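You operate a simulated robot arm through the tools that you are given. There is no shell and no other tool. Be economical: measure what you need, move in short steps, check, and stop when the job is done.

You run a simulated two-armed robot. Do the job below in one go: nothing can be reset, and whatever is moved stays where it is left.

TASK
Shut the green valve, pump to about 1.5 bar, tighten the clamp that drips, then pump back up.
Fine: the needle must stay at about 1.5 bar at the end.

Only the result counts: the job must be done as asked and must still hold three seconds after the hand-in. Knocking over, shifting, dropping, spilling or breaking anything else fails it.

THE ROBOT
Two 7-joint arms with two-finger parallel grippers on one trunk, on a base that drives. Base frame: it is fixed to the floor where the robot stands at the start and does not move with it; the origin is under the middle of the robot, x ahead of it, y to its left, z up; the surface under the hand at the start is at about z = 880. Units: mm, degrees, N and s.
The left shoulder is at the start at [57, 182, 1164], the right one opposite. With the tool pointing down near the work surface each hand reaches from about 280 to 740 mm from the robot's upright axis, wherever it stands, measured 20 degrees to its own side. Places, roughly: black hose end (4x4x8 cm) [-1900, 0, 900]; blue clamp knob [-2000, -100, 1000]; blue pipe [-1900, 0, 900]; green clamp knob [-2000, 0, 1000]; green valve knob [600, 0, 900]; grey cap [-2000, -250, 1000]; pressure gauge [800, 0, 1100]; short hose [-1750, -250, 1000]; white clamp knob [-2000, -200, 1000]; white pump knob [500, -100, 1000]; yellow clamp knob [-1800, -300, 1000]. Payload 3.91 kg a hand.
The tool frame of a hand sits at the grasp point between the pads (the TCP): z along the fingers, y along the line on which they close. The tips reach 30 mm beyond it. Largest opening 110 mm; finger width 20, thickness 10; the body of the gripper, 48 by 112 mm, starts 55 mm behind the TCP.
Orientation is that of the tool frame in the base frame, as [roll, pitch, yaw] about the fixed x, y, z axes, in that order (R = Rz(yaw) Ry(pitch) Rx(roll)). With the fingers straight down and closing along the base's y, the tool's x points along the base's -x, its y along +y and its z along -z.

THE INTERFACE
- The arms move only by the tool play_rows. It takes "left_series", "right_series" or both (then of equal length, played together; a hand with none holds still); each is a list of rows, each an object of numbers (a shift or turn left out is 0, a gripper value left out holds the last): "tx", "ty", "tz": the shift along the tool's x, y, z in units of 100 mm (1.0 is 100 mm); "ax", "ay", "az": the turn, a rotation vector about the tool's x, y, z in units of 180 degrees (1.0 is 180 degrees); "hand": the gripper command, from -1 (shut) to 1 (fully open), values between in proportion. In form: [{"tx": .., "ty": .., "tz": .., "ax": .., "ay": .., "az": .., "hand": ..}, ...]. A call has 1 to 12 rows; each row is the pose to reach, as a shift and turn from the pose commanded when the call began, along the tool's axes at that moment. A call with a number of a shift or a turn outside -1 to 1 is refused whole. Rows are played at 5 a second. More than 50 mm and 8.6 degrees between two rows, or a gripper value outside its range, and nothing of the call is played. A pose out of reach is approached as far as the arm can. The call stops where the force on the tool passes 40 N (or 10 N more than at its start, if that is more) or the arm is blocked; 0.2 s more then pass. The fingers move at their own pace (about 72 mm/s each) and stop on an object; they squeeze with about 25 N. The grip force told is the motor's: it shows also when the fingers shut on nothing. Time passes only in rows, and 0.2 s behind the last, so rows that repeat a pose let the fingers close. The reply holds the time, the measured pose of the TCP, the force on the tool along the base axes, the opening and the grip force, in the units named above and with some noise, with the torque about the TCP (base axes, N m) and any sound that the robot's microphone picked up, and new pictures: "show" is both (left out), scene, wrist or none (wrist: the cameras of the hands that moved).
- Cameras (640 x 400 px; columns grow to the right, rows downward): "scene" is now at [196.4, -0.7, 1378.7]; the picture's right is [-0.02, -1.00, 0.00], its down [-0.36, 0.01, -0.93] and it looks along [0.93, -0.02, -0.36] (base axes); focal length 214 px, centre (320, 200). "left" rides on the left gripper at [72, -17, -103] in its tool frame; the picture's right is [0.23, 0.97, 0.00], its down [-0.76, 0.18, -0.62] and it looks along [-0.61, 0.14, 0.78] (tool axes); focal length 222 px, centre (320, 200). "right" rides on the right gripper at [72, 17, -103] in its tool frame; the picture's right is [-0.23, 0.97, 0.00], its down [-0.76, -0.18, -0.62] and it looks along [-0.61, -0.14, 0.78] (tool axes); focal length 222 px, centre (320, 200). There is no depth. A picture from a camera that has moved, and an enlarged one, comes with that camera's place and axes in the base frame and with its lens.
- slide_trunk(by): slides the trunk up (or, below 0, down) by that many mm; the arms and the scene camera ride with it, the base frame stays. It gives what a move gives, with no picture.
- drive_base(legs): drives the robot by 1 to 6 legs, each [ahead, left, turn to the left] in mm, mm and degrees, along the robot's own axes; the way and the turn of a leg run together, so that a leg with both is an arc; at most 1500 mm and 180 degrees a leg. The arms and the cameras ride along, it lands a little off, and it stops where it bumps. It gives what a move gives, and a new picture of the scene camera.
- turn_head(pan, tilt): turns the head with the scene camera to pan (to the left, within 80 degrees either way) and tilt (down, from -29 to 69), counted from straight ahead of the robot. It gives what a move gives, and a new picture of the scene camera.
- inspect(camera, box): a new picture of the part [left, top, right, bottom] of that camera's present view, enlarged. No time passes.
- close_job(): hands the job in; it is judged then, once.

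Go step by step. Nothing tells you exact positions but the pictures and the camera data: compare them with the known pose of the tool, close in by small moves and look again before you grip or let go. The budget is 120 turns and 260 pictures, counting those below and the enlarged ones. Unless the task says otherwise, let go and move clear before handing in, and close with one line.

The tools are called after "Request:" as a command line: name --argument value ..., lists and objects as JSON in quotes. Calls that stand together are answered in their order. play_rows: Moves the arms, as the interface text tells. Its arguments: {"type":"object","properties":{"left_series":{"type":"array","items":{"type":"object","properties":{"tx":{"type":"number"},"ty":{"type":"number"},"tz":{"type":"number"},"ax":{"type":"number"},"ay":{"type":"number"},"az":{"type":"number"},"hand":{"type":"number"}}}},"right_series":{"type":"array","items":{"type":"object","properties":{"tx":{"type":"number"},"ty":{"type":"number"},"tz":{"type":"number"},"ax":{"type":"number"},"ay":{"type":"number"},"az":{"type":"number"},"hand":{"type":"number"}}}},"show":{"type":"string","enum":["both","scene","wrist","none"]}},"required":[]} The other tools are called the same way: slide_trunk (by) slides the trunk up or down; drive_base (legs) drives the base; turn_head (pan, tilt) turns the head that bears the scene camera; inspect (camera, box) takes an enlarged picture of a part of a camera's view; close_job () hands the job in.

At the start:

```text
time: 0.0
left_eef_pos: [402.1, 159.4, 1317.8]
left_ee_rot: [-179.9, 0.0, 180.0]
left_ft_force: [0.5, -0.2, -0.3]
left_torque: [0.0, -0.01, 0.02]
left_finger_gap: 110.1
left_grip_force: 0.1
right_eef_pos: [334.1, -146.5, 1227.7]
right_ee_rot: [-180.0, 0.1, -180.0]
right_ft_force: [-0.4, 0.1, -0.1]
right_torque: [-0.01, 0.0, 0.0]
right_finger_gap: 110.1
right_grip_force: 0.1
trunk travel left (down, up): [-425.0, 89.0]
robot x, y, heading: [-0.7, 5.4, 0.0]
head pan, tilt: [-1.3, 21.0]
```

scene: 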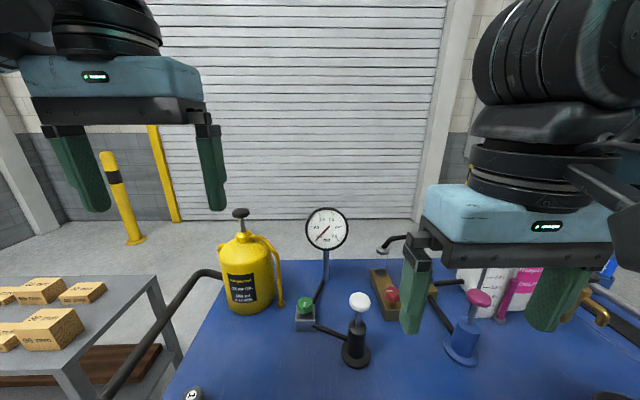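
right: 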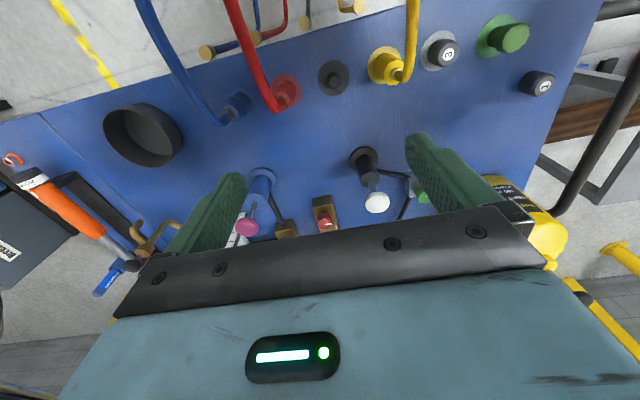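
left: 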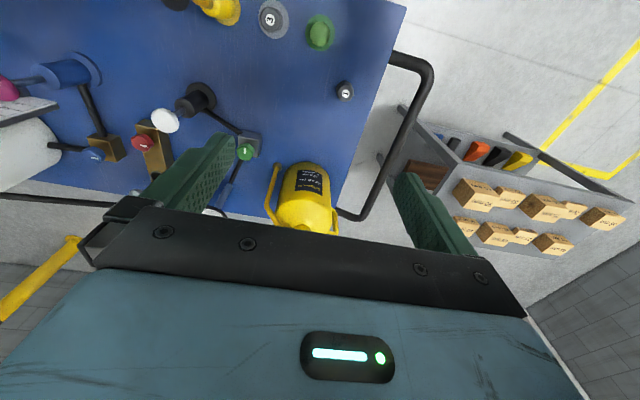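

I see the bench with the gauge, a green valve knob and a white pump knob in front of it. I'll look closer at these before moving anything.

Request:
inspect --camera "scene" --box '[270, 190, 430, 380]'

Request:
inspect --camera "right" --box '[200, 20, 560, 240]'

Request:
turn_head --pan 0 --tilt 55

```text
2.11 times, centred on (350, 285) of scene
camera zoom: at [196.4, -0.7, 1378.7], right [-0.02, -1.0, 0.0], down [-0.36, 0.01, -0.93], along [0.93, -0.02, -0.36], focal length 452 px, centre (257, 21)
```

zoom: 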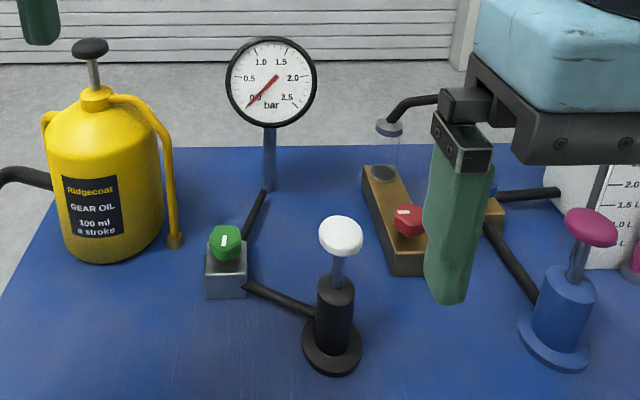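

```text
1.78 times, centred on (380, 130) of right
camera zoom: at [261.6, -129.6, 1330.9], right [0.23, 0.97, 0.0], down [0.76, -0.18, 0.62], along [0.61, -0.14, -0.78], focal length 395 px, centre (213, 324)
```

zoom: 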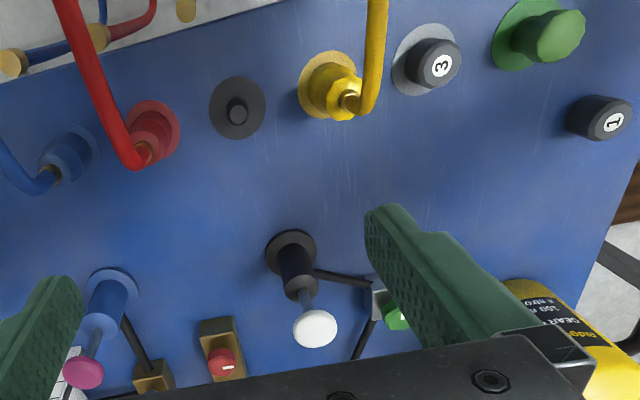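

```text
time: 1.0
left_eef_pos: [401.1, 159.4, 1318.4]
left_ee_rot: [179.9, -0.1, -180.0]
left_ft_force: [-0.3, -0.2, 0.6]
left_torque: [0.0, 0.03, -0.02]
left_finger_gap: 110.1
left_grip_force: 0.1
right_eef_pos: [334.7, -146.1, 1225.7]
right_ee_rot: [180.0, -0.1, 180.0]
right_ft_force: [-0.7, -0.4, -0.2]
right_torque: [-0.02, 0.01, -0.01]
right_finger_gap: 109.8
right_grip_force: 0.1
trunk travel left (down, up): [-425.0, 89.0]
robot x, y, heading: [3.6, -1.6, -0.2]
head pan, tilt: [0.0, 55.0]
camera scene: at [178.6, 1.3, 1332.1], right [0.0, -1.0, 0.0], down [-0.79, 0.0, -0.62], along [0.62, 0.0, -0.79], focal length 214 px, centre (320, 200)
```

scene: 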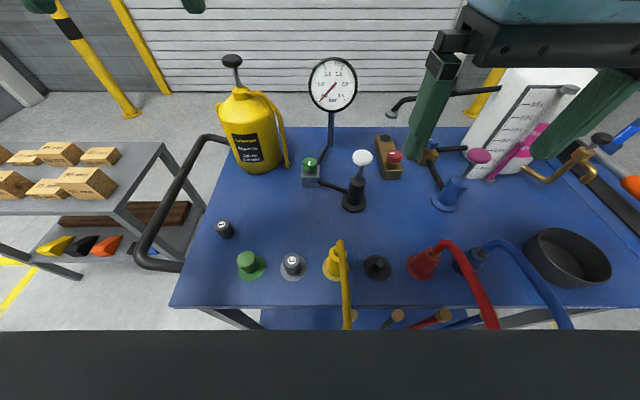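

Valve is about [615, 28, 930] and the pump knob about [520, -87, 1037]. I'll bring the left hand toward the valve for a closer look.

Request:
play_rows --left_series '[{"tx": -0.25, "ty": -0.16, "tz": 0.25}, {"tx": -0.5, "ty": -0.32, "tz": 0.5}, {"tx": -0.75, "ty": -0.48, "tz": 0.75}, {"tx": -1.0, "ty": -0.65, "tz": 1.0}]' --show "none"

Request:
play_rows --left_series '[{"tx": -0.25, "ty": -0.16, "tz": 0.25}, {"tx": -0.5, "ty": -0.32, "tz": 0.5}, {"tx": -0.75, "ty": -0.48, "tz": 0.75}, {"tx": -0.9, "ty": -0.6, "tz": 1.0}]'

```text
time: 2.0
left_eef_pos: [503.2, 95.3, 1221.5]
left_ee_rot: [180.0, -0.1, -180.0]
left_ft_force: [-0.3, -0.9, 0.1]
left_torque: [0.05, 0.01, 0.02]
left_finger_gap: 110.2
left_grip_force: 0.0
right_eef_pos: [336.2, -147.5, 1226.7]
right_ee_rot: [180.0, 0.0, -179.9]
right_ft_force: [0.5, 0.4, -0.4]
right_torque: [0.01, 0.03, 0.04]
right_finger_gap: 109.8
right_grip_force: 0.0
trunk travel left (down, up): [-425.0, 89.0]
robot x, y, heading: [-0.6, -1.3, 0.1]
head pan, tilt: [0.0, 55.0]
```

```text
time: 3.0
left_eef_pos: [588.5, 30.9, 1117.9]
left_ee_rot: [-179.9, 0.0, 180.0]
left_ft_force: [0.2, 0.3, 0.9]
left_torque: [-0.04, 0.02, -0.02]
left_finger_gap: 110.0
left_grip_force: 0.1
right_eef_pos: [335.6, -146.6, 1226.9]
right_ee_rot: [-179.9, 0.0, 180.0]
right_ft_force: [0.0, 0.4, -0.1]
right_torque: [0.01, -0.01, -0.02]
right_finger_gap: 109.8
right_grip_force: 0.1
trunk travel left (down, up): [-425.0, 89.0]
robot x, y, heading: [1.3, 1.7, 0.1]
head pan, tilt: [0.0, 55.0]
camera scene: at [179.3, 0.7, 1332.3], right [0.0, -1.0, 0.0], down [-0.79, 0.0, -0.62], along [0.62, 0.0, -0.79], focal length 214 px, centre (320, 200)
camera left: at [517.5, 13.9, 1221.9], right [-0.23, 0.97, 0.0], down [0.76, 0.18, 0.62], along [0.61, 0.14, -0.78], focal length 222 px, centre (320, 200)
```

scene: 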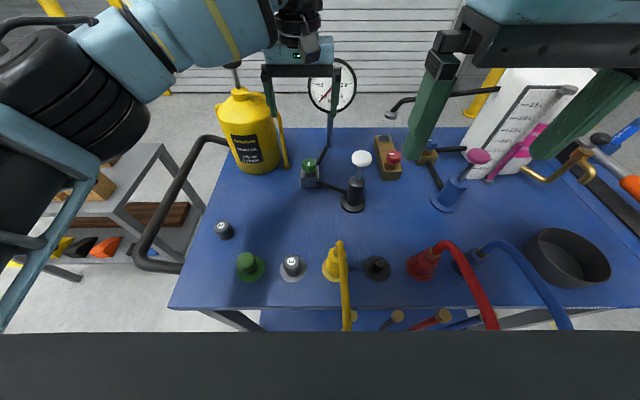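
left: 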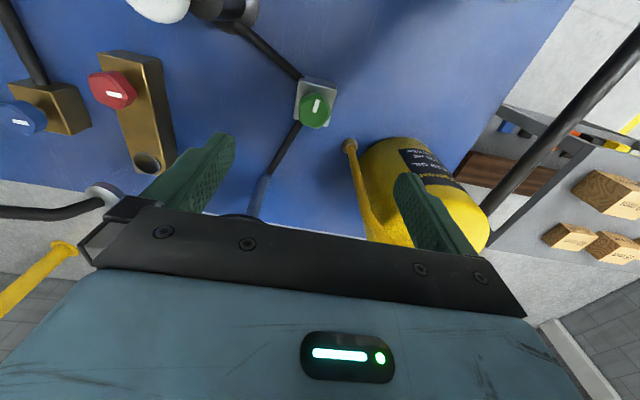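

Request:
inspect --camera "left" --box '[220, 40, 400, 170]'

Request:
inspect --camera "scene" --box '[280, 130, 410, 220]'

```text
3.08 times, centred on (310, 105) of left
camera zoom: at [517.5, 13.9, 1221.9], right [-0.23, 0.97, 0.0], down [0.76, 0.18, 0.62], along [0.61, 0.14, -0.78], focal length 684 px, centre (351, 492)
```

zoom: 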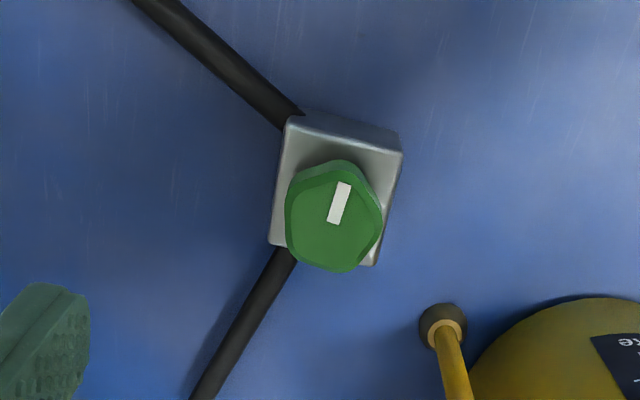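

```text
4.44 times, centred on (345, 175) of scene
camera zoom: at [179.3, 0.7, 1332.3], right [0.0, -1.0, 0.0], down [-0.79, 0.0, -0.62], along [0.62, 0.0, -0.79], focal length 953 px, centre (209, 311)
```

zoom: 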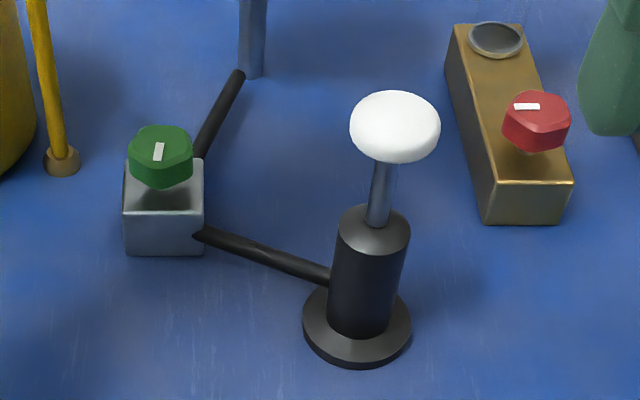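

The valve knob's top comes out at about [598, 27, 952], with the box top near 927. I'll lower the left hand over it, fingers open.

Request:
play_rows --left_series '[{"tx": -0.05, "ty": -0.02, "tz": 0.3}, {"tx": -0.1, "ty": -0.04, "tz": 0.65}, {"tx": -0.1, "ty": -0.04, "tz": 0.98}, {"tx": -0.1, "ty": -0.04, "tz": 0.98}]'

```text
time: 4.0
left_eef_pos: [597.8, 30.8, 1021.3]
left_ee_rot: [-179.9, -0.1, -179.9]
left_ft_force: [0.6, 0.1, -0.2]
left_torque: [-0.01, -0.02, 0.0]
left_finger_gap: 110.2
left_grip_force: 0.1
right_eef_pos: [334.9, -148.7, 1227.7]
right_ee_rot: [-180.0, 0.1, -180.0]
right_ft_force: [-0.1, -0.4, -1.4]
right_torque: [0.0, -0.01, 0.01]
right_finger_gap: 109.9
right_grip_force: 0.0
trunk travel left (down, up): [-425.0, 89.0]
robot x, y, heading: [2.7, -3.5, 0.1]
head pan, tilt: [0.0, 55.0]
camera scene: at [178.5, 0.8, 1332.4], right [-0.01, -1.0, 0.0], down [-0.79, 0.0, -0.62], along [0.62, 0.0, -0.79], focal length 214 px, centre (320, 200)
camera left: at [525.9, 13.3, 1125.4], right [-0.23, 0.97, 0.0], down [0.76, 0.18, 0.62], along [0.61, 0.14, -0.78], focal length 222 px, centre (320, 200)
```

scene: 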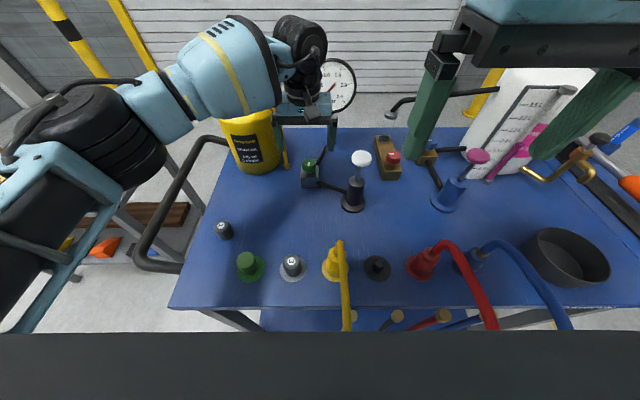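
left: 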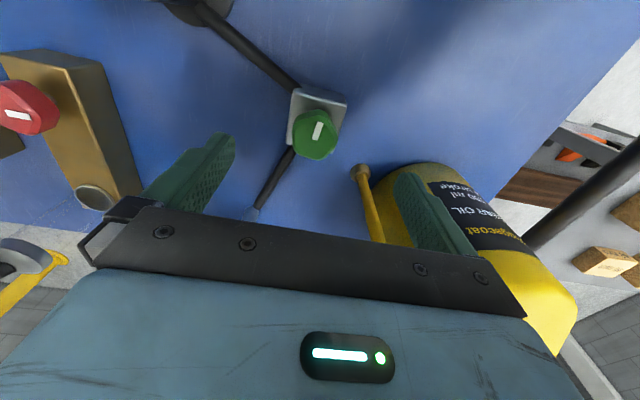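

Request:
play_rows --left_series '[{"ty": -0.03, "tz": 0.0, "hand": 0.2}, {"ty": -0.03, "tz": 0.2}, {"ty": -0.03, "tz": 0.4}, {"ty": -0.03, "tz": 0.58}, {"ty": -0.03, "tz": 0.58}]'

```text
time: 5.2
left_eef_pos: [600.8, 26.7, 962.8]
left_ee_rot: [180.0, -0.1, 180.0]
left_ft_force: [-0.1, 0.2, -0.4]
left_torque: [-0.01, 0.03, -0.03]
left_finger_gap: 65.4
left_grip_force: 0.0
right_eef_pos: [334.1, -146.8, 1227.6]
right_ee_rot: [-179.9, -0.1, 180.0]
right_ft_force: [-0.7, 0.0, 0.7]
right_torque: [0.01, 0.0, -0.01]
right_finger_gap: 110.0
right_grip_force: 0.1
trunk travel left (down, up): [-425.0, 89.0]
robot x, y, heading: [0.2, 0.5, 0.1]
head pan, tilt: [0.0, 55.0]
camera scene: at [178.6, 1.0, 1332.4], right [-0.01, -1.0, 0.0], down [-0.79, 0.0, -0.62], along [0.62, 0.0, -0.79], focal length 214 px, centre (320, 200)
camera left: at [528.9, 10.3, 1066.2], right [-0.23, 0.97, 0.0], down [0.76, 0.18, 0.62], along [0.61, 0.14, -0.78], focal length 222 px, centre (320, 200)
```

scene: 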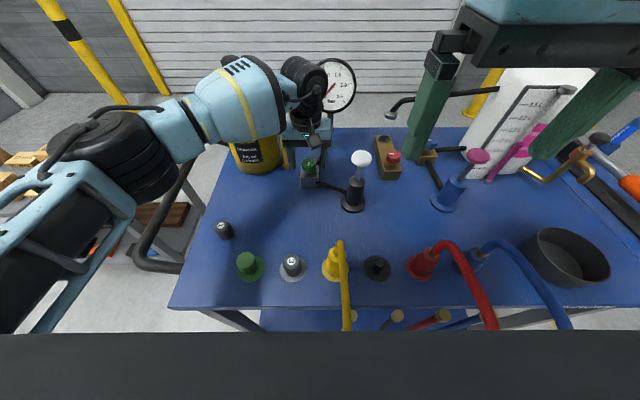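
left: 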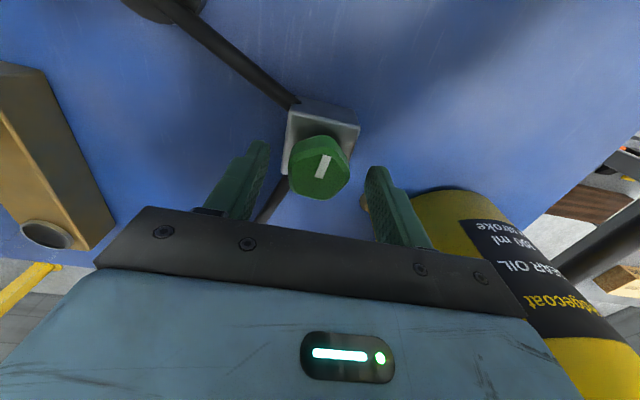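

Request:
play_rows --left_series '[{"tx": 0.06, "hand": 0.2}, {"tx": 0.06, "hand": -1}, {"tx": 0.06, "hand": -1}, {"tx": 0.06, "hand": -1}]' --show "wrist"

```text
time: 6.2
left_eef_pos: [594.1, 25.5, 961.0]
left_ee_rot: [-180.0, 0.0, 179.9]
left_ft_force: [-0.7, -7.1, -0.7]
left_torque: [-0.18, -0.16, -0.02]
left_finger_gap: 37.4
left_grip_force: 44.3
right_eef_pos: [334.5, -147.0, 1226.8]
right_ee_rot: [-180.0, 0.0, 180.0]
right_ft_force: [-1.0, 0.1, 0.3]
right_torque: [0.0, -0.02, 0.03]
right_finger_gap: 110.2
right_grip_force: 0.1
trunk travel left (down, up): [-425.0, 89.0]
robot x, y, heading: [0.4, -0.9, 0.2]
head pan, tilt: [0.0, 55.0]
camera left: at [522.1, 8.9, 1065.0], right [-0.23, 0.97, 0.0], down [0.76, 0.18, 0.62], along [0.61, 0.14, -0.78], focal length 222 px, centre (320, 200)
```

left: 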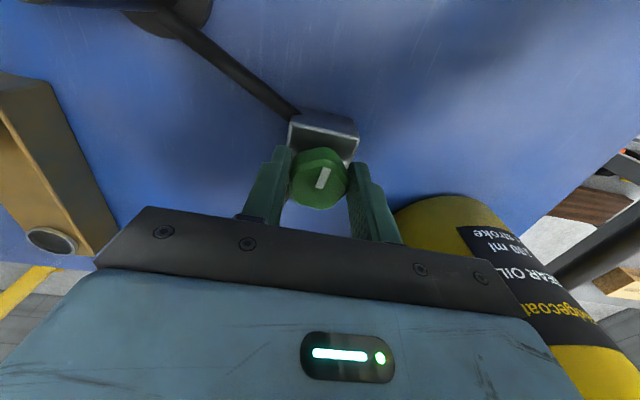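

I have hold of the knob (37 mm wide). I'll turn it clockwise as seen from above, watching the torque.

Request:
play_rows --left_series '[{"az": 0.04}, {"az": 0.08}, {"az": 0.12}, {"az": 0.16}, {"az": 0.2}, {"az": 0.24}]'

```text
time: 7.6
left_eef_pos: [596.2, 30.3, 961.9]
left_ee_rot: [179.9, -0.1, 136.8]
left_ft_force: [-7.2, 8.7, -0.8]
left_torque: [0.06, 0.81, 0.01]
left_finger_gap: 37.4
left_grip_force: 45.4
right_eef_pos: [334.8, -144.8, 1227.7]
right_ee_rot: [-180.0, 0.2, -180.0]
right_ft_force: [0.0, 0.1, 0.8]
right_torque: [0.03, 0.0, -0.02]
right_finger_gap: 110.1
right_grip_force: 0.1
trunk travel left (down, up): [-425.0, 89.0]
robot x, y, heading: [2.3, -1.3, 0.0]
head pan, tilt: [0.0, 55.0]
camera scene: at [178.0, 2.3, 1332.4], right [-0.01, -1.0, 0.0], down [-0.79, 0.0, -0.62], along [0.62, -0.01, -0.79], focal length 214 px, centre (320, 200)
camera left: at [531.9, 66.5, 1065.2], right [0.5, 0.87, 0.0], down [0.68, -0.39, 0.62], along [0.54, -0.31, -0.78], focal length 222 px, centre (320, 200)
```

scene: 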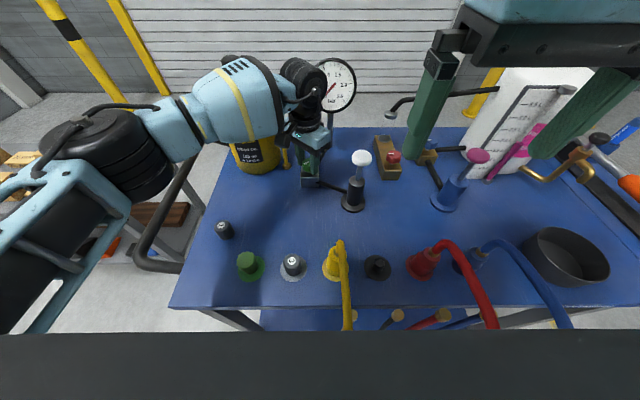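
left: 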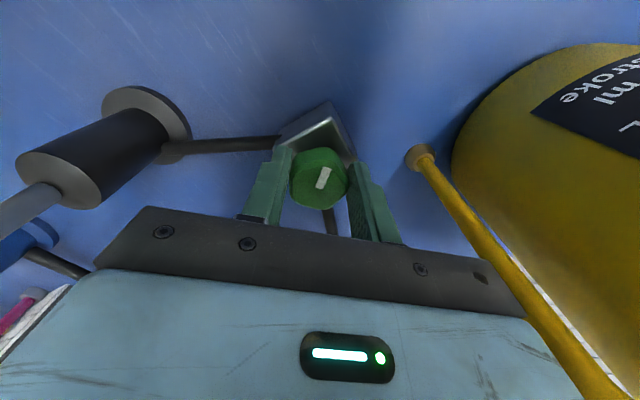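

Request:
play_rows --left_series '[{"az": 0.04}, {"az": 0.08}, {"az": 0.12}, {"az": 0.16}, {"az": 0.2}, {"az": 0.24}, {"az": 0.27}]'

```text
time: 8.5
left_eef_pos: [595.6, 32.1, 961.6]
left_ee_rot: [-179.8, 1.0, 133.4]
left_ft_force: [3.2, -3.8, -3.9]
left_torque: [1.4, 0.12, 0.03]
left_finger_gap: 36.9
left_grip_force: 44.9
left hand out of reach, approached as far as the arm can: row 1, 2, 3, 4
right_eef_pos: [335.5, -148.1, 1225.1]
right_ee_rot: [-179.9, -0.2, 179.9]
right_ft_force: [0.0, 0.3, -0.6]
right_torque: [-0.01, 0.0, 0.05]
right_finger_gap: 110.0
right_grip_force: 0.2
trunk travel left (down, up): [-425.0, 89.0]
robot x, y, heading: [2.5, 1.9, 0.1]
head pan, tilt: [0.0, 55.0]
stopped in row 4 (left hand): the force on the tool passed its limit at 59 N (the readings are from after the stop); the commanded pose is now the measured one
camera scene: at [178.9, 0.3, 1331.8], right [-0.01, -1.0, 0.0], down [-0.79, 0.01, -0.61], along [0.61, 0.0, -0.79], focal length 214 px, centre (320, 200)
camera left: at [532.1, 73.9, 1063.9], right [0.55, 0.83, -0.01], down [0.65, -0.42, 0.64], along [0.53, -0.36, -0.77], focal length 222 px, centre (320, 200)
```

scene: 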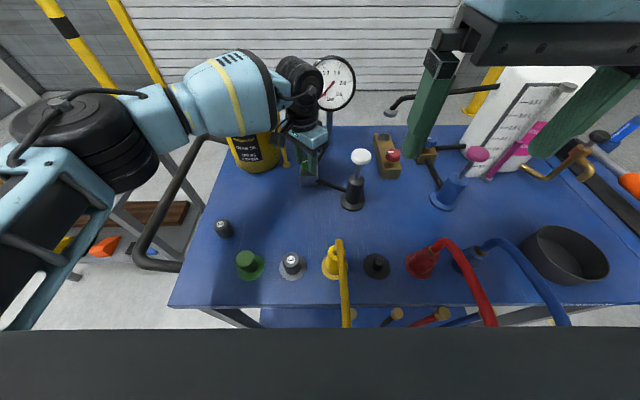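
left: 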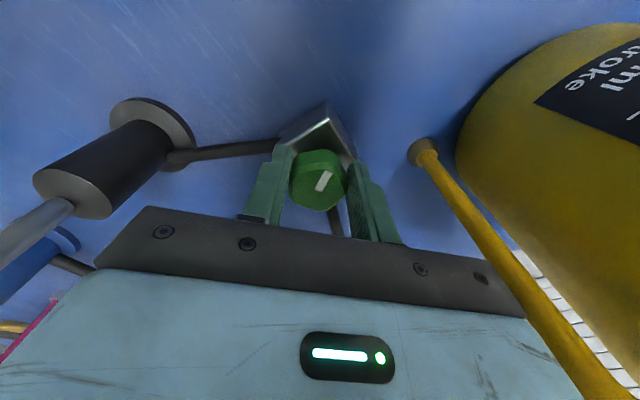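

The wrist hit its range halfway through. I'll let go, rise, turn back 90° and look before re-gripping.

Request:
play_rows --left_series '[{"hand": 0.2}, {"hand": 0.2}, {"tz": -0.25}, {"tz": -0.5}, {"tz": -0.5, "az": -0.045}, {"tz": -0.5, "az": -0.09}, {"tz": -0.5, "az": -0.135}, {"tz": -0.5, "az": -0.18}, {"tz": -0.5, "az": -0.225}, {"tz": -0.5, "az": -0.25}]' --show "none"

Request:
play_rows --left_series '[{"az": -0.045}, {"az": -0.09}, {"az": -0.135}, {"az": -0.18}, {"az": -0.225}, {"az": -0.25}]'

```text
time: 10.7
left_eef_pos: [594.4, 32.1, 1012.7]
left_ee_rot: [-179.0, 0.5, 178.6]
left_ft_force: [0.2, -0.2, 0.2]
left_torque: [-0.01, 0.03, -0.01]
left_finger_gap: 66.4
left_grip_force: 0.1
right_eef_pos: [334.8, -146.9, 1227.0]
right_ee_rot: [179.9, 0.0, 180.0]
right_ft_force: [-0.3, 0.7, -0.8]
right_torque: [0.01, -0.01, -0.03]
right_finger_gap: 110.2
right_grip_force: 0.0
trunk travel left (down, up): [-425.0, 89.0]
robot x, y, heading: [2.2, 0.1, -0.1]
head pan, tilt: [0.0, 55.0]
```

```text
time: 12.1
left_eef_pos: [591.9, 32.6, 1012.0]
left_ee_rot: [-178.9, -0.4, -136.4]
left_ft_force: [-0.7, -0.1, -0.3]
left_torque: [-0.02, 0.03, -0.01]
left_finger_gap: 66.1
left_grip_force: 0.1
right_eef_pos: [334.4, -146.2, 1226.2]
right_ee_rot: [-180.0, 0.0, 179.8]
right_ft_force: [0.1, 0.2, -0.4]
right_torque: [0.0, -0.01, -0.03]
right_finger_gap: 109.9
right_grip_force: 0.1
trunk travel left (down, up): [-425.0, 89.0]
robot x, y, heading: [2.8, -0.9, -0.3]
head pan, tilt: [0.0, 55.0]
camera scene: at [178.6, 0.5, 1332.2], right [-0.01, -1.0, 0.0], down [-0.79, 0.01, -0.62], along [0.62, -0.01, -0.79], focal length 214 px, centre (320, 200)
camera left: at [551.8, -27.9, 1116.8], right [-0.84, 0.55, -0.02], down [0.42, 0.66, 0.62], along [0.35, 0.51, -0.79], focal length 222 px, centre (320, 200)
```

scene: 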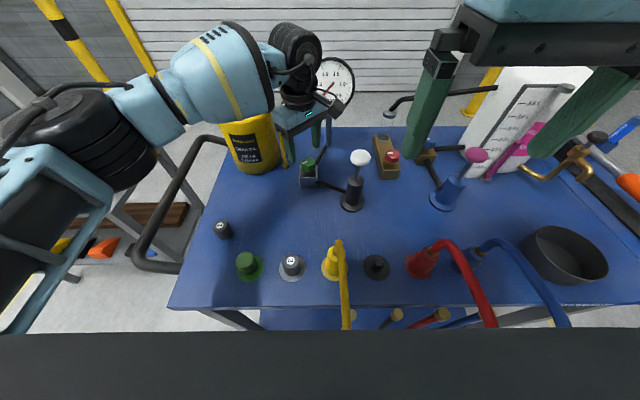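
left: 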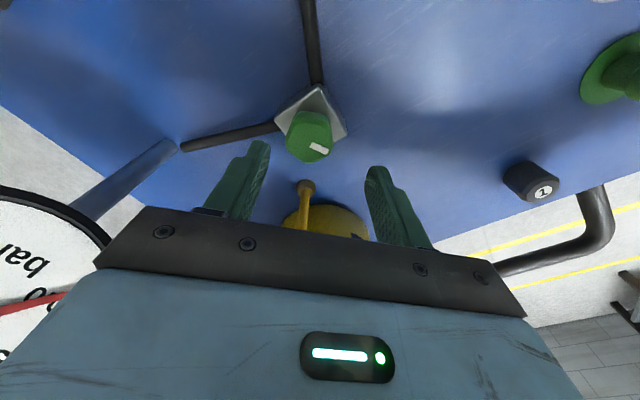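

Request:
play_rows --left_series '[{"tx": -0.01, "ty": -0.07, "tz": 0.25}, {"tx": -0.01, "ty": -0.07, "tz": 0.51}, {"tx": -0.01, "ty": -0.07, "tz": 0.51, "hand": -1}, {"tx": -0.01, "ty": -0.07, "tz": 0.51, "hand": -1}, {"tx": -0.01, "ty": -0.07, "tz": 0.51, "hand": -1}]' --show "wrist"

Request:
play_rows --left_series '[{"az": 0.04}, {"az": 0.08}, {"az": 0.12}, {"az": 0.16}, {"az": 0.2}, {"az": 0.24}, {"az": 0.27}]'

```text
time: 13.3
left_eef_pos: [600.0, 25.9, 961.7]
left_ee_rot: [-179.0, -0.3, -136.4]
left_ft_force: [6.5, -3.1, -0.7]
left_torque: [0.8, 0.25, -0.02]
left_finger_gap: 37.7
left_grip_force: 44.9
right_eef_pos: [335.6, -147.7, 1227.5]
right_ee_rot: [-180.0, 0.0, 179.9]
right_ft_force: [-0.6, -0.7, -0.3]
right_torque: [-0.01, 0.0, 0.03]
right_finger_gap: 109.8
right_grip_force: 0.1
trunk travel left (down, up): [-425.0, 89.0]
robot x, y, heading: [-0.3, 2.2, 0.1]
head pan, tilt: [0.0, 55.0]
camera left: at [558.4, -34.5, 1065.5], right [-0.83, 0.55, -0.02], down [0.43, 0.66, 0.62], along [0.35, 0.51, -0.79], focal length 222 px, centre (320, 200)
```

left: 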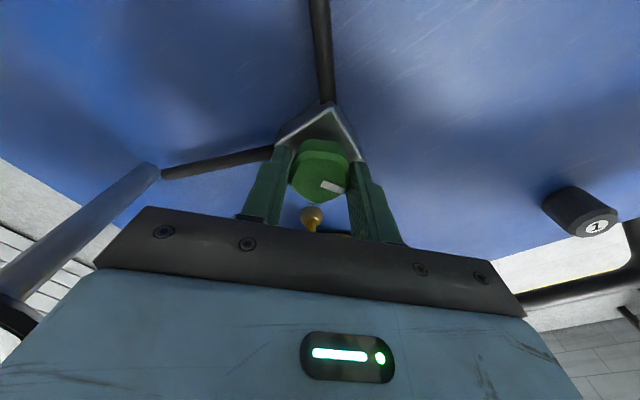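

```text
time: 14.9
left_eef_pos: [599.6, 25.9, 958.9]
left_ee_rot: [-179.1, 0.5, 174.8]
left_ft_force: [5.1, -13.3, -1.4]
left_torque: [0.78, 0.39, 1.13]
left_finger_gap: 37.7
left_grip_force: 45.4
right_eef_pos: [335.3, -149.0, 1226.7]
right_ee_rot: [-180.0, -0.1, 180.0]
right_ft_force: [-0.3, 0.2, -0.1]
right_torque: [0.02, -0.01, -0.02]
right_finger_gap: 110.1
right_grip_force: 0.0
trunk travel left (down, up): [-425.0, 89.0]
robot x, y, heading: [-0.3, 0.8, 0.0]
head pan, tilt: [0.0, 55.0]
camera scene: at [179.4, -1.5, 1332.0], right [-0.01, -1.0, 0.0], down [-0.79, 0.01, -0.61], along [0.61, -0.01, -0.79], focal length 214 px, centre (320, 200)
camera left: at [525.8, 17.5, 1064.4], right [-0.14, 0.99, -0.02], down [0.77, 0.12, 0.63], along [0.62, 0.07, -0.78], focal length 222 px, centre (320, 200)
```

scene: 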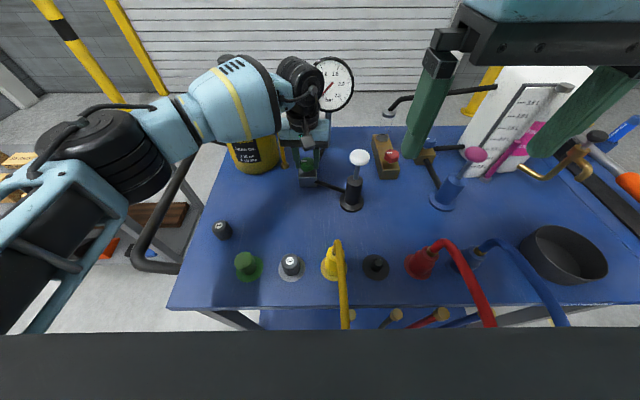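
left: 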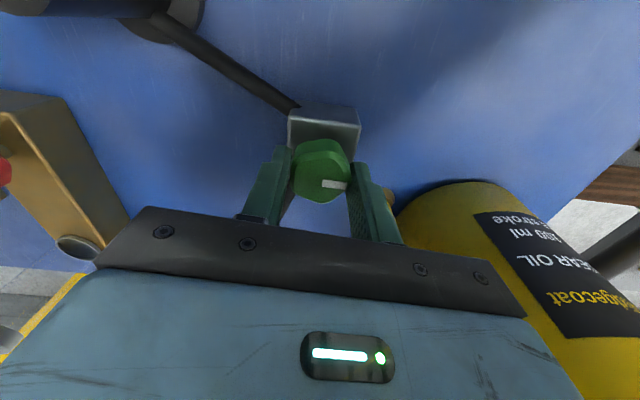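

The torque rose to 1.1 N m with the mark turned 90°, so the valve is against its stop. Releasing and lifting the left hand clear.

Request:
play_rows --left_series '[{"az": 0.25, "hand": 0.2}, {"az": 0.25, "hand": 0.2}, {"az": 0.25, "tz": -0.3}, {"az": 0.25, "tz": -0.6}, {"az": 0.25, "tz": -0.99}]' --show "none"

```text
refused: row 1 steps farther than a row can; nothing moved
```

Request:
play_rows --left_series '[{"hand": 0.2}, {"hand": 0.2}, {"tz": -0.3}, {"tz": -0.6}, {"tz": -0.99}]' --show "none"

Request:
play_rows --left_series '[{"tx": 0.3, "ty": 0.2, "tz": -0.25}, {"tx": 0.6, "ty": 0.4, "tz": -0.5}, {"tx": 0.8, "ty": 0.7, "tz": -0.6}, {"tx": 0.9, "ty": 1.0, "tz": -0.6}]' --show "scene"

Request:
inspect --camera "scene" --box '[280, 40, 410, 220]'

```text
time: 16.1
left_eef_pos: [599.3, 30.9, 1061.6]
left_ee_rot: [-179.1, 0.6, 174.9]
left_ft_force: [-0.8, -0.4, -0.2]
left_torque: [0.0, 0.0, 0.04]
left_finger_gap: 66.0
left_grip_force: 0.1
right_eef_pos: [334.5, -147.1, 1226.4]
right_ee_rot: [180.0, 0.0, 179.8]
right_ft_force: [-0.1, -0.7, 0.6]
right_torque: [-0.04, -0.05, 0.0]
right_finger_gap: 110.1
right_grip_force: 0.0
trunk travel left (down, up): [-425.0, 89.0]
robot x, y, heading: [-1.6, -2.3, -0.1]
head pan, tilt: [0.0, 55.0]
```

```text
time: 17.1
left_eef_pos: [518.6, 138.3, 1120.5]
left_ee_rot: [-179.1, 0.6, 175.0]
left_ft_force: [0.0, -0.6, 0.6]
left_torque: [-0.01, 0.01, -0.01]
left_finger_gap: 66.1
left_grip_force: 0.0
right_eef_pos: [334.3, -146.3, 1227.6]
right_ee_rot: [180.0, 0.1, 179.9]
right_ft_force: [0.3, 0.1, -0.5]
right_torque: [-0.01, 0.0, 0.02]
right_finger_gap: 110.0
right_grip_force: 0.1
trunk travel left (down, up): [-425.0, 89.0]
robot x, y, heading: [1.7, -2.2, -0.3]
head pan, tilt: [0.0, 55.0]
camera scene: at [178.3, 1.1, 1332.1], right [-0.01, -1.0, 0.0], down [-0.79, 0.01, -0.61], along [0.61, -0.01, -0.79], focal length 214 px, centre (320, 200)
```

scene: 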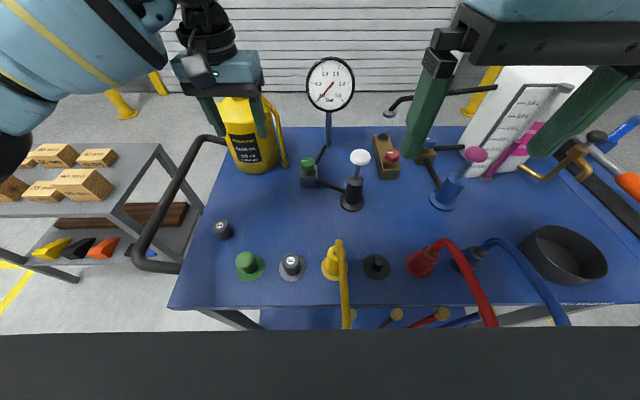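

```text
2.22 times, centred on (345, 130) of scene
camera zoom: at [178.3, 1.1, 1332.1], right [-0.01, -1.0, 0.0], down [-0.79, 0.01, -0.61], along [0.61, -0.01, -0.79], focal length 477 px, centre (264, 356)
```

zoom: 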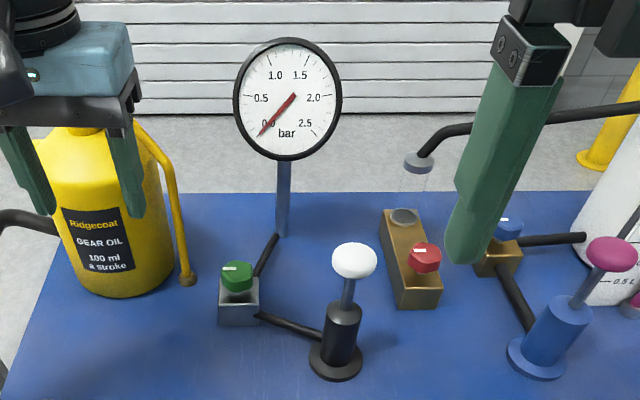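

The green valve now shows shut (mark crosswise), and the gauge reads 0. I'll take the left hand back and bring the right hand over the white pump knob.

Request:
play_rows --left_series '[{"tx": 0.3, "ty": 0.1, "tz": -0.3}, {"tx": 0.6, "ty": 0.2, "tz": -0.6}, {"tx": 0.9, "ty": 0.3, "tz": -0.9}]' --right_series '[{"tx": -0.3, "ty": 0.1, "tz": 0.0, "hand": 0.5}, {"tx": -0.6, "ty": 0.25, "tz": 0.1}, {"tx": -0.9, "ty": 0.4, "tz": 0.2}]' --show "none"

Request:
play_rows --right_series '[{"tx": -0.3, "ty": 0.1, "tz": 0.1}, {"tx": -0.6, "ty": 0.2, "tz": 0.35}, {"tx": -0.95, "ty": 0.2, "tz": 0.57}, {"tx": -0.95, "ty": 0.2, "tz": 0.57}]'

```text
time: 17.9
left_eef_pos: [430.2, 181.4, 1204.5]
left_ee_rot: [-179.0, 0.6, 175.0]
left_ft_force: [0.5, -0.5, 0.3]
left_torque: [-0.02, 0.02, 0.02]
left_finger_gap: 66.0
left_grip_force: 0.0
right_eef_pos: [425.8, -105.9, 1204.3]
right_ee_rot: [-179.9, 0.0, 179.9]
right_ft_force: [0.2, -0.3, -1.0]
right_torque: [-0.01, 0.02, 0.0]
right_finger_gap: 82.6
right_grip_force: 0.1
trunk travel left (down, up): [-425.0, 89.0]
robot x, y, heading: [2.6, 4.0, -0.1]
head pan, tilt: [0.0, 55.0]
```

```text
time: 18.9
left_eef_pos: [430.9, 179.3, 1206.4]
left_ee_rot: [-179.0, 0.6, 174.9]
left_ft_force: [0.0, 0.7, 0.3]
left_torque: [0.0, -0.03, 0.01]
left_finger_gap: 65.9
left_grip_force: 0.3
right_eef_pos: [519.2, -88.4, 1148.7]
right_ee_rot: [-180.0, 0.1, 179.9]
right_ft_force: [0.1, 1.7, -0.4]
right_torque: [-0.03, 0.0, -0.01]
right_finger_gap: 82.6
right_grip_force: 0.0
trunk travel left (down, up): [-425.0, 89.0]
robot x, y, heading: [0.0, -1.8, 0.1]
head pan, tilt: [0.0, 55.0]
camera scene: at [175.0, 1.2, 1328.4], right [0.0, -1.0, 0.0], down [-0.82, 0.0, -0.57], along [0.57, 0.0, -0.82], focal length 214 px, centre (320, 200)
camera right: at [446.4, -72.4, 1251.8], right [0.23, 0.97, 0.0], down [0.76, -0.18, 0.62], along [0.61, -0.14, -0.78], focal length 222 px, centre (320, 200)
```

scene: 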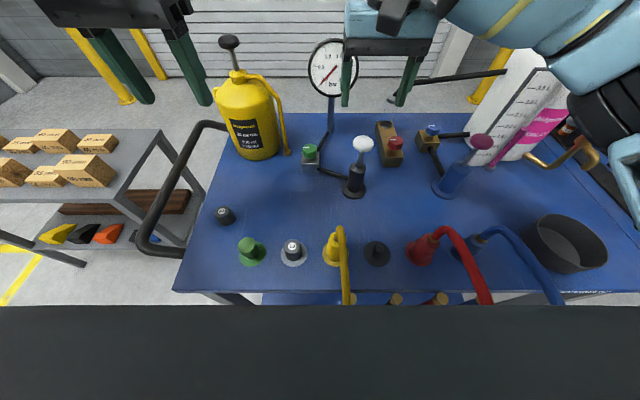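
right: 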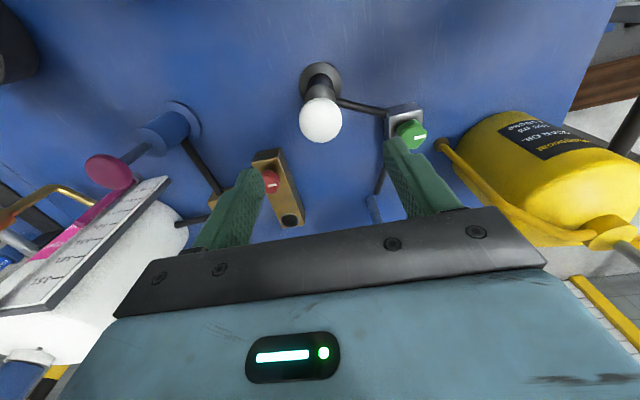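

Request:
play_rows --right_series '[{"tz": 0.45}, {"tz": 0.85}, {"tz": 0.92}, {"tz": 0.92, "hand": -1}, {"tz": 0.92, "hand": -1}, {"tz": 0.92, "hand": -1}]'

```text
time: 20.3
left_eef_pos: [430.9, 178.7, 1204.8]
left_ee_rot: [-179.1, 0.6, 174.9]
left_ft_force: [-0.3, -0.2, -0.3]
left_torque: [-0.03, 0.02, 0.01]
left_finger_gap: 66.0
left_grip_force: 0.0
right_eef_pos: [519.4, -89.5, 1056.8]
right_ee_rot: [179.9, -0.1, 179.8]
right_ft_force: [-0.6, -7.2, 0.3]
right_torque: [-0.24, 0.02, -0.08]
right_finger_gap: 40.5
right_grip_force: 45.1
trunk travel left (down, up): [-425.0, 89.0]
robot x, y, heading: [0.3, -1.2, -0.3]
head pan, tilt: [0.0, 55.0]
camera scene: at [175.5, 0.0, 1328.3], right [0.0, -1.0, 0.0], down [-0.82, 0.0, -0.57], along [0.57, 0.0, -0.82], focal length 214 px, centre (320, 200)
camera right: at [447.3, -71.8, 1160.9], right [0.23, 0.97, 0.0], down [0.76, -0.18, 0.62], along [0.61, -0.14, -0.78], focal length 222 px, centre (320, 200)
```

scene: 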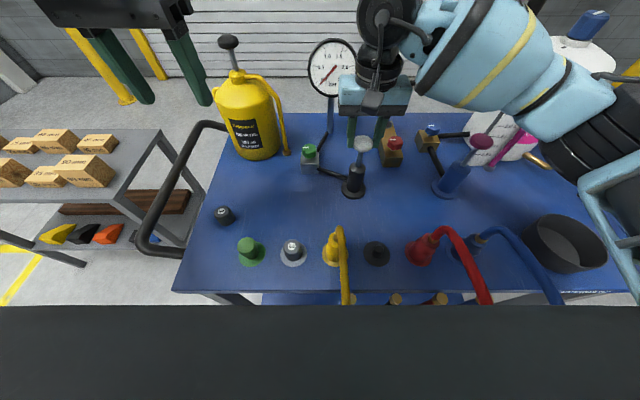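
right: 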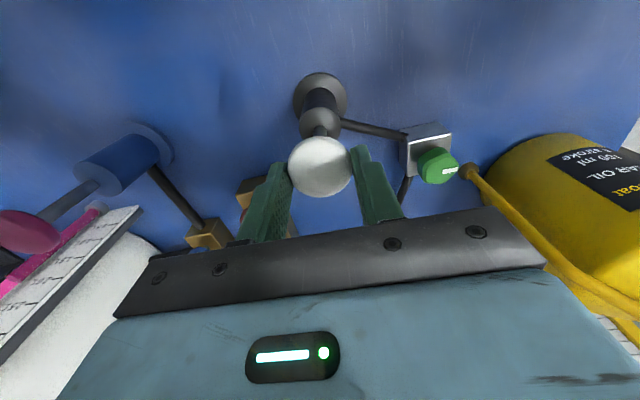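

I've gripped the pump knob. Now one stroke down and back up, then I'll read the gauge.

Request:
play_rows --right_series '[{"tz": 0.1}, {"tz": 0.2}, {"tz": 0.3}, {"tz": 0.38}]' --show "none"

Request:
inspect --camera "scene" --box '[290, 30, 430, 210]'

```text
time: 21.3
left_eef_pos: [431.2, 178.8, 1205.4]
left_ee_rot: [-179.1, 0.6, 174.9]
left_ft_force: [0.1, -0.1, 0.3]
left_torque: [-0.03, -0.04, 0.02]
left_finger_gap: 66.3
left_grip_force: 0.1
right_eef_pos: [521.3, -88.9, 1022.0]
right_ee_rot: [180.0, 0.2, 179.8]
right_ft_force: [4.6, -11.7, 10.9]
right_torque: [-0.13, 0.16, -0.15]
right_finger_gap: 40.7
right_grip_force: 45.6
trunk travel left (down, up): [-425.0, 89.0]
robot x, y, heading: [2.4, -1.1, -0.2]
head pan, tilt: [0.0, 55.0]
```

```text
2.22 times, centred on (360, 120) of scene
camera zoom: at [175.5, -0.4, 1328.4], right [0.0, -1.0, 0.0], down [-0.82, 0.0, -0.57], along [0.57, 0.0, -0.82], focal length 477 px, centre (231, 378)
```

zoom: 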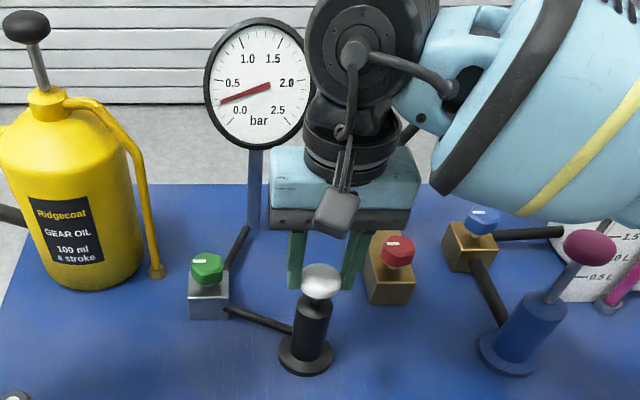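

Request:
play_rows --right_series '[{"tz": -0.18}, {"tz": -0.36}, {"tz": -0.18}, {"tz": 0.02}, {"tz": -0.18}, {"tz": -0.36}, {"tz": -0.18}, {"tz": 0.02}]' --show "none"

Request:
inspect --camera "scene" --box '[290, 30, 430, 210]'

```text
time: 23.1
left_eef_pos: [430.5, 177.8, 1204.8]
left_ee_rot: [-179.1, 0.6, 174.9]
left_ft_force: [-0.2, 0.0, 0.3]
left_torque: [-0.03, -0.02, -0.01]
left_finger_gap: 66.1
left_grip_force: 0.0
right_eef_pos: [519.9, -89.1, 1019.3]
right_ee_rot: [179.9, 0.1, 179.9]
right_ft_force: [1.1, -15.3, 10.0]
right_torque: [-0.36, 1.26, 0.14]
right_finger_gap: 40.6
right_grip_force: 44.9
trunk travel left (down, up): [-425.0, 89.0]
robot x, y, heading: [0.7, -0.4, -0.4]
head pan, tilt: [0.0, 55.0]
```

```text
2.22 times, centred on (360, 120) of scene
camera zoom: at [175.2, -1.0, 1328.5], right [0.0, -1.0, 0.0], down [-0.82, 0.0, -0.57], along [0.57, 0.0, -0.82], focal length 477 px, centre (231, 378)
```

zoom: 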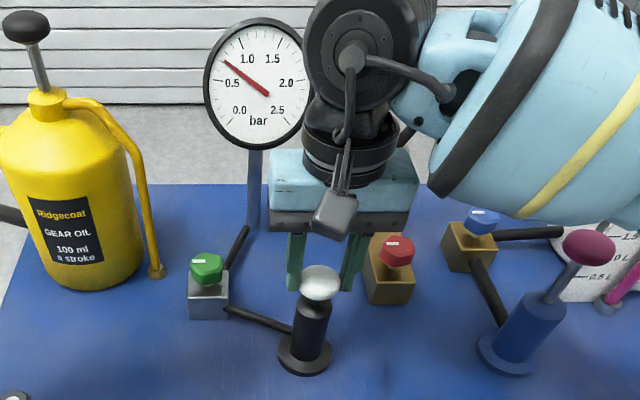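

Request:
play_rows --right_series '[{"tz": -0.18}, {"tz": -0.36}, {"tz": -0.18}, {"tz": 0.0}, {"tz": -0.18}, {"tz": -0.36}, {"tz": -0.18}, {"tz": 0.0}, {"tz": -0.18}, {"tz": -0.36}, {"tz": -0.18}, {"tz": 0.0}]' --show "none"

Request:
inspect --camera "scene" --box '[300, 30, 370, 80]'

```text
time: 25.7
left_eef_pos: [431.1, 178.3, 1205.5]
left_ee_rot: [-179.1, 0.6, 175.0]
left_ft_force: [0.5, 0.3, -0.3]
left_torque: [0.0, -0.01, -0.02]
left_finger_gap: 66.0
left_grip_force: 0.2
right_eef_pos: [519.7, -89.7, 1018.8]
right_ee_rot: [179.9, 0.0, 179.9]
right_ft_force: [3.5, -15.9, 10.3]
right_torque: [-0.23, 0.67, 0.06]
right_finger_gap: 40.6
right_grip_force: 45.0
trunk travel left (down, up): [-425.0, 89.0]
robot x, y, heading: [-3.4, 0.8, -0.2]
head pan, tilt: [0.0, 55.0]
```

```text
8.00 times, centred on (335, 55) of scene
camera zoom: at [175.5, -0.9, 1328.4], right [0.0, -1.0, 0.0], down [-0.82, 0.0, -0.57], along [0.57, 0.0, -0.82], focal length 1716 px, centre (200, 1360)
```

zoom: 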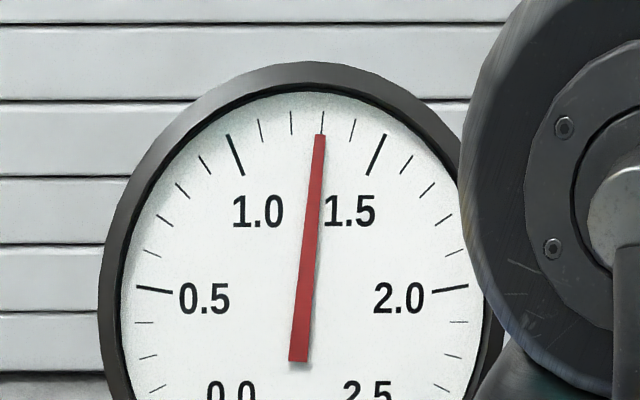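

The needle is at about 1.28 bar, so one more stroke.

Request:
play_rows --right_series '[{"tz": -0.18}, {"tz": -0.36}, {"tz": -0.18}, {"tz": 0.0}]' --show "none"

Request:
inspect --camera "scene" --box '[300, 30, 370, 80]'

```text
time: 26.7
left_eef_pos: [431.4, 179.1, 1205.0]
left_ee_rot: [-179.1, 0.6, 175.0]
left_ft_force: [0.1, 0.3, 0.4]
left_torque: [0.02, 0.01, 0.0]
left_finger_gap: 66.2
left_grip_force: 0.0
right_eef_pos: [519.9, -90.0, 1018.5]
right_ee_rot: [179.9, 0.2, 179.8]
right_ft_force: [12.4, -14.4, 11.2]
right_torque: [-0.22, 0.59, 0.13]
right_finger_gap: 40.6
right_grip_force: 45.0
trunk travel left (down, up): [-425.0, 89.0]
robot x, y, heading: [1.7, -0.8, -0.0]
head pan, tilt: [0.0, 55.0]
```

```text
8.00 times, centred on (335, 55) of scene
camera zoom: at [176.7, -0.7, 1328.3], right [0.0, -1.0, 0.0], down [-0.82, 0.0, -0.57], along [0.57, 0.0, -0.82], focal length 1716 px, centre (200, 1360)
```

zoom: 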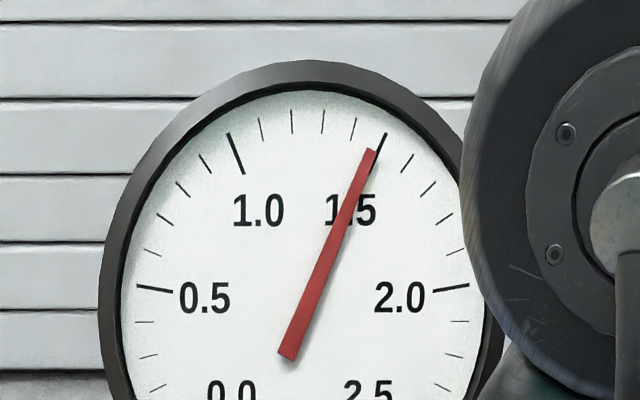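

Needle at about 1.5 bar. I'll release the pump, raise both hands and back away to look at the pipework behind.

Request:
play_rows --right_series '[{"hand": 0.3}, {"hand": 0.3}, {"tz": -0.3}, {"tz": -0.6}, {"tz": -1.0}]' --show "none"

Request:
play_rows --right_series '[{"tx": 0.25, "ty": -0.2, "tz": -0.3}, {"tx": 0.5, "ty": -0.4, "tz": -0.6}, {"tx": 0.75, "ty": -0.6, "tz": -0.9}, {"tx": 1.0, "ty": -0.7, "tz": -1.0}]' --show "none"

Request:
drive_base --legs '[[-500, 0, 0]]'

Request:
inspect --camera "scene" --box '[270, 0, 400, 100]'

```text
time: 27.9
left_eef_pos: [430.7, 180.7, 1205.1]
left_ee_rot: [-179.0, 0.7, 174.9]
left_ft_force: [-0.5, 0.5, 0.1]
left_torque: [0.0, 0.01, -0.03]
left_finger_gap: 66.3
left_grip_force: 0.0
right_eef_pos: [518.0, -90.6, 1118.5]
right_ee_rot: [-179.9, 0.0, 179.9]
right_ft_force: [-0.7, 0.3, 1.3]
right_torque: [-0.02, 0.01, -0.01]
right_finger_gap: 71.5
right_grip_force: 0.0
trunk travel left (down, up): [-425.0, 89.0]
robot x, y, heading: [2.3, 3.8, -0.1]
head pan, tilt: [0.0, 55.0]
```

```text
time: 28.9
left_eef_pos: [429.6, 179.9, 1203.5]
left_ee_rot: [-179.1, 0.7, 174.9]
left_ft_force: [-0.2, -0.2, -0.8]
left_torque: [0.0, -0.04, 0.0]
left_finger_gap: 66.2
left_grip_force: 0.1
right_eef_pos: [419.1, -157.5, 1222.0]
right_ee_rot: [179.9, -0.1, 179.8]
right_ft_force: [-0.7, -0.1, -0.1]
right_torque: [0.01, -0.03, 0.02]
right_finger_gap: 71.5
right_grip_force: 0.0
trunk travel left (down, up): [-425.0, 89.0]
robot x, y, heading: [-0.8, -0.7, -0.3]
head pan, tilt: [0.0, 55.0]
```

```text
time: 31.8
left_eef_pos: [-65.2, 177.8, 1205.5]
left_ee_rot: [-179.1, 0.6, 174.6]
left_ft_force: [-0.1, 0.0, 0.6]
left_torque: [0.01, 0.02, 0.01]
left_finger_gap: 65.9
left_grip_force: 0.1
right_eef_pos: [-78.2, -155.7, 1221.7]
right_ee_rot: [-180.0, 0.0, 179.5]
right_ft_force: [0.5, -0.2, -0.7]
right_torque: [-0.02, 0.01, -0.01]
right_finger_gap: 71.8
right_grip_force: 0.1
trunk travel left (down, up): [-425.0, 89.0]
robot x, y, heading: [-496.4, 1.4, -0.5]
head pan, tilt: [0.0, 55.0]
camera scene: at [-321.9, 2.2, 1328.3], right [-0.01, -1.0, 0.0], down [-0.82, 0.0, -0.57], along [0.57, 0.0, -0.82], focal length 214 px, centre (320, 200)
```

scene: 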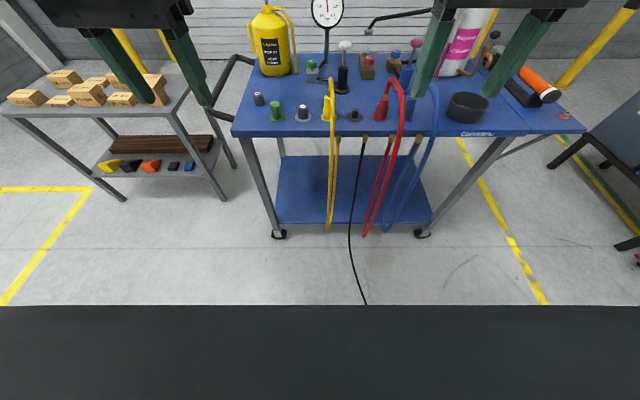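

```text
4.00 times, centred on (335, 50) of scene
camera zoom: at [-321.9, 2.2, 1328.3], right [-0.01, -1.0, 0.0], down [-0.82, 0.0, -0.57], along [0.57, 0.0, -0.82], focal length 858 px, centre (260, 800)
```

zoom: 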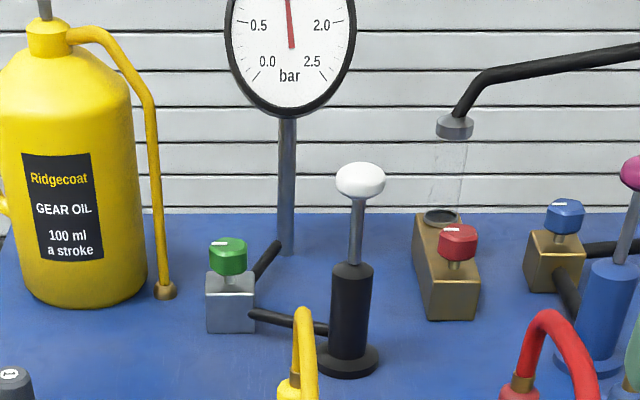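

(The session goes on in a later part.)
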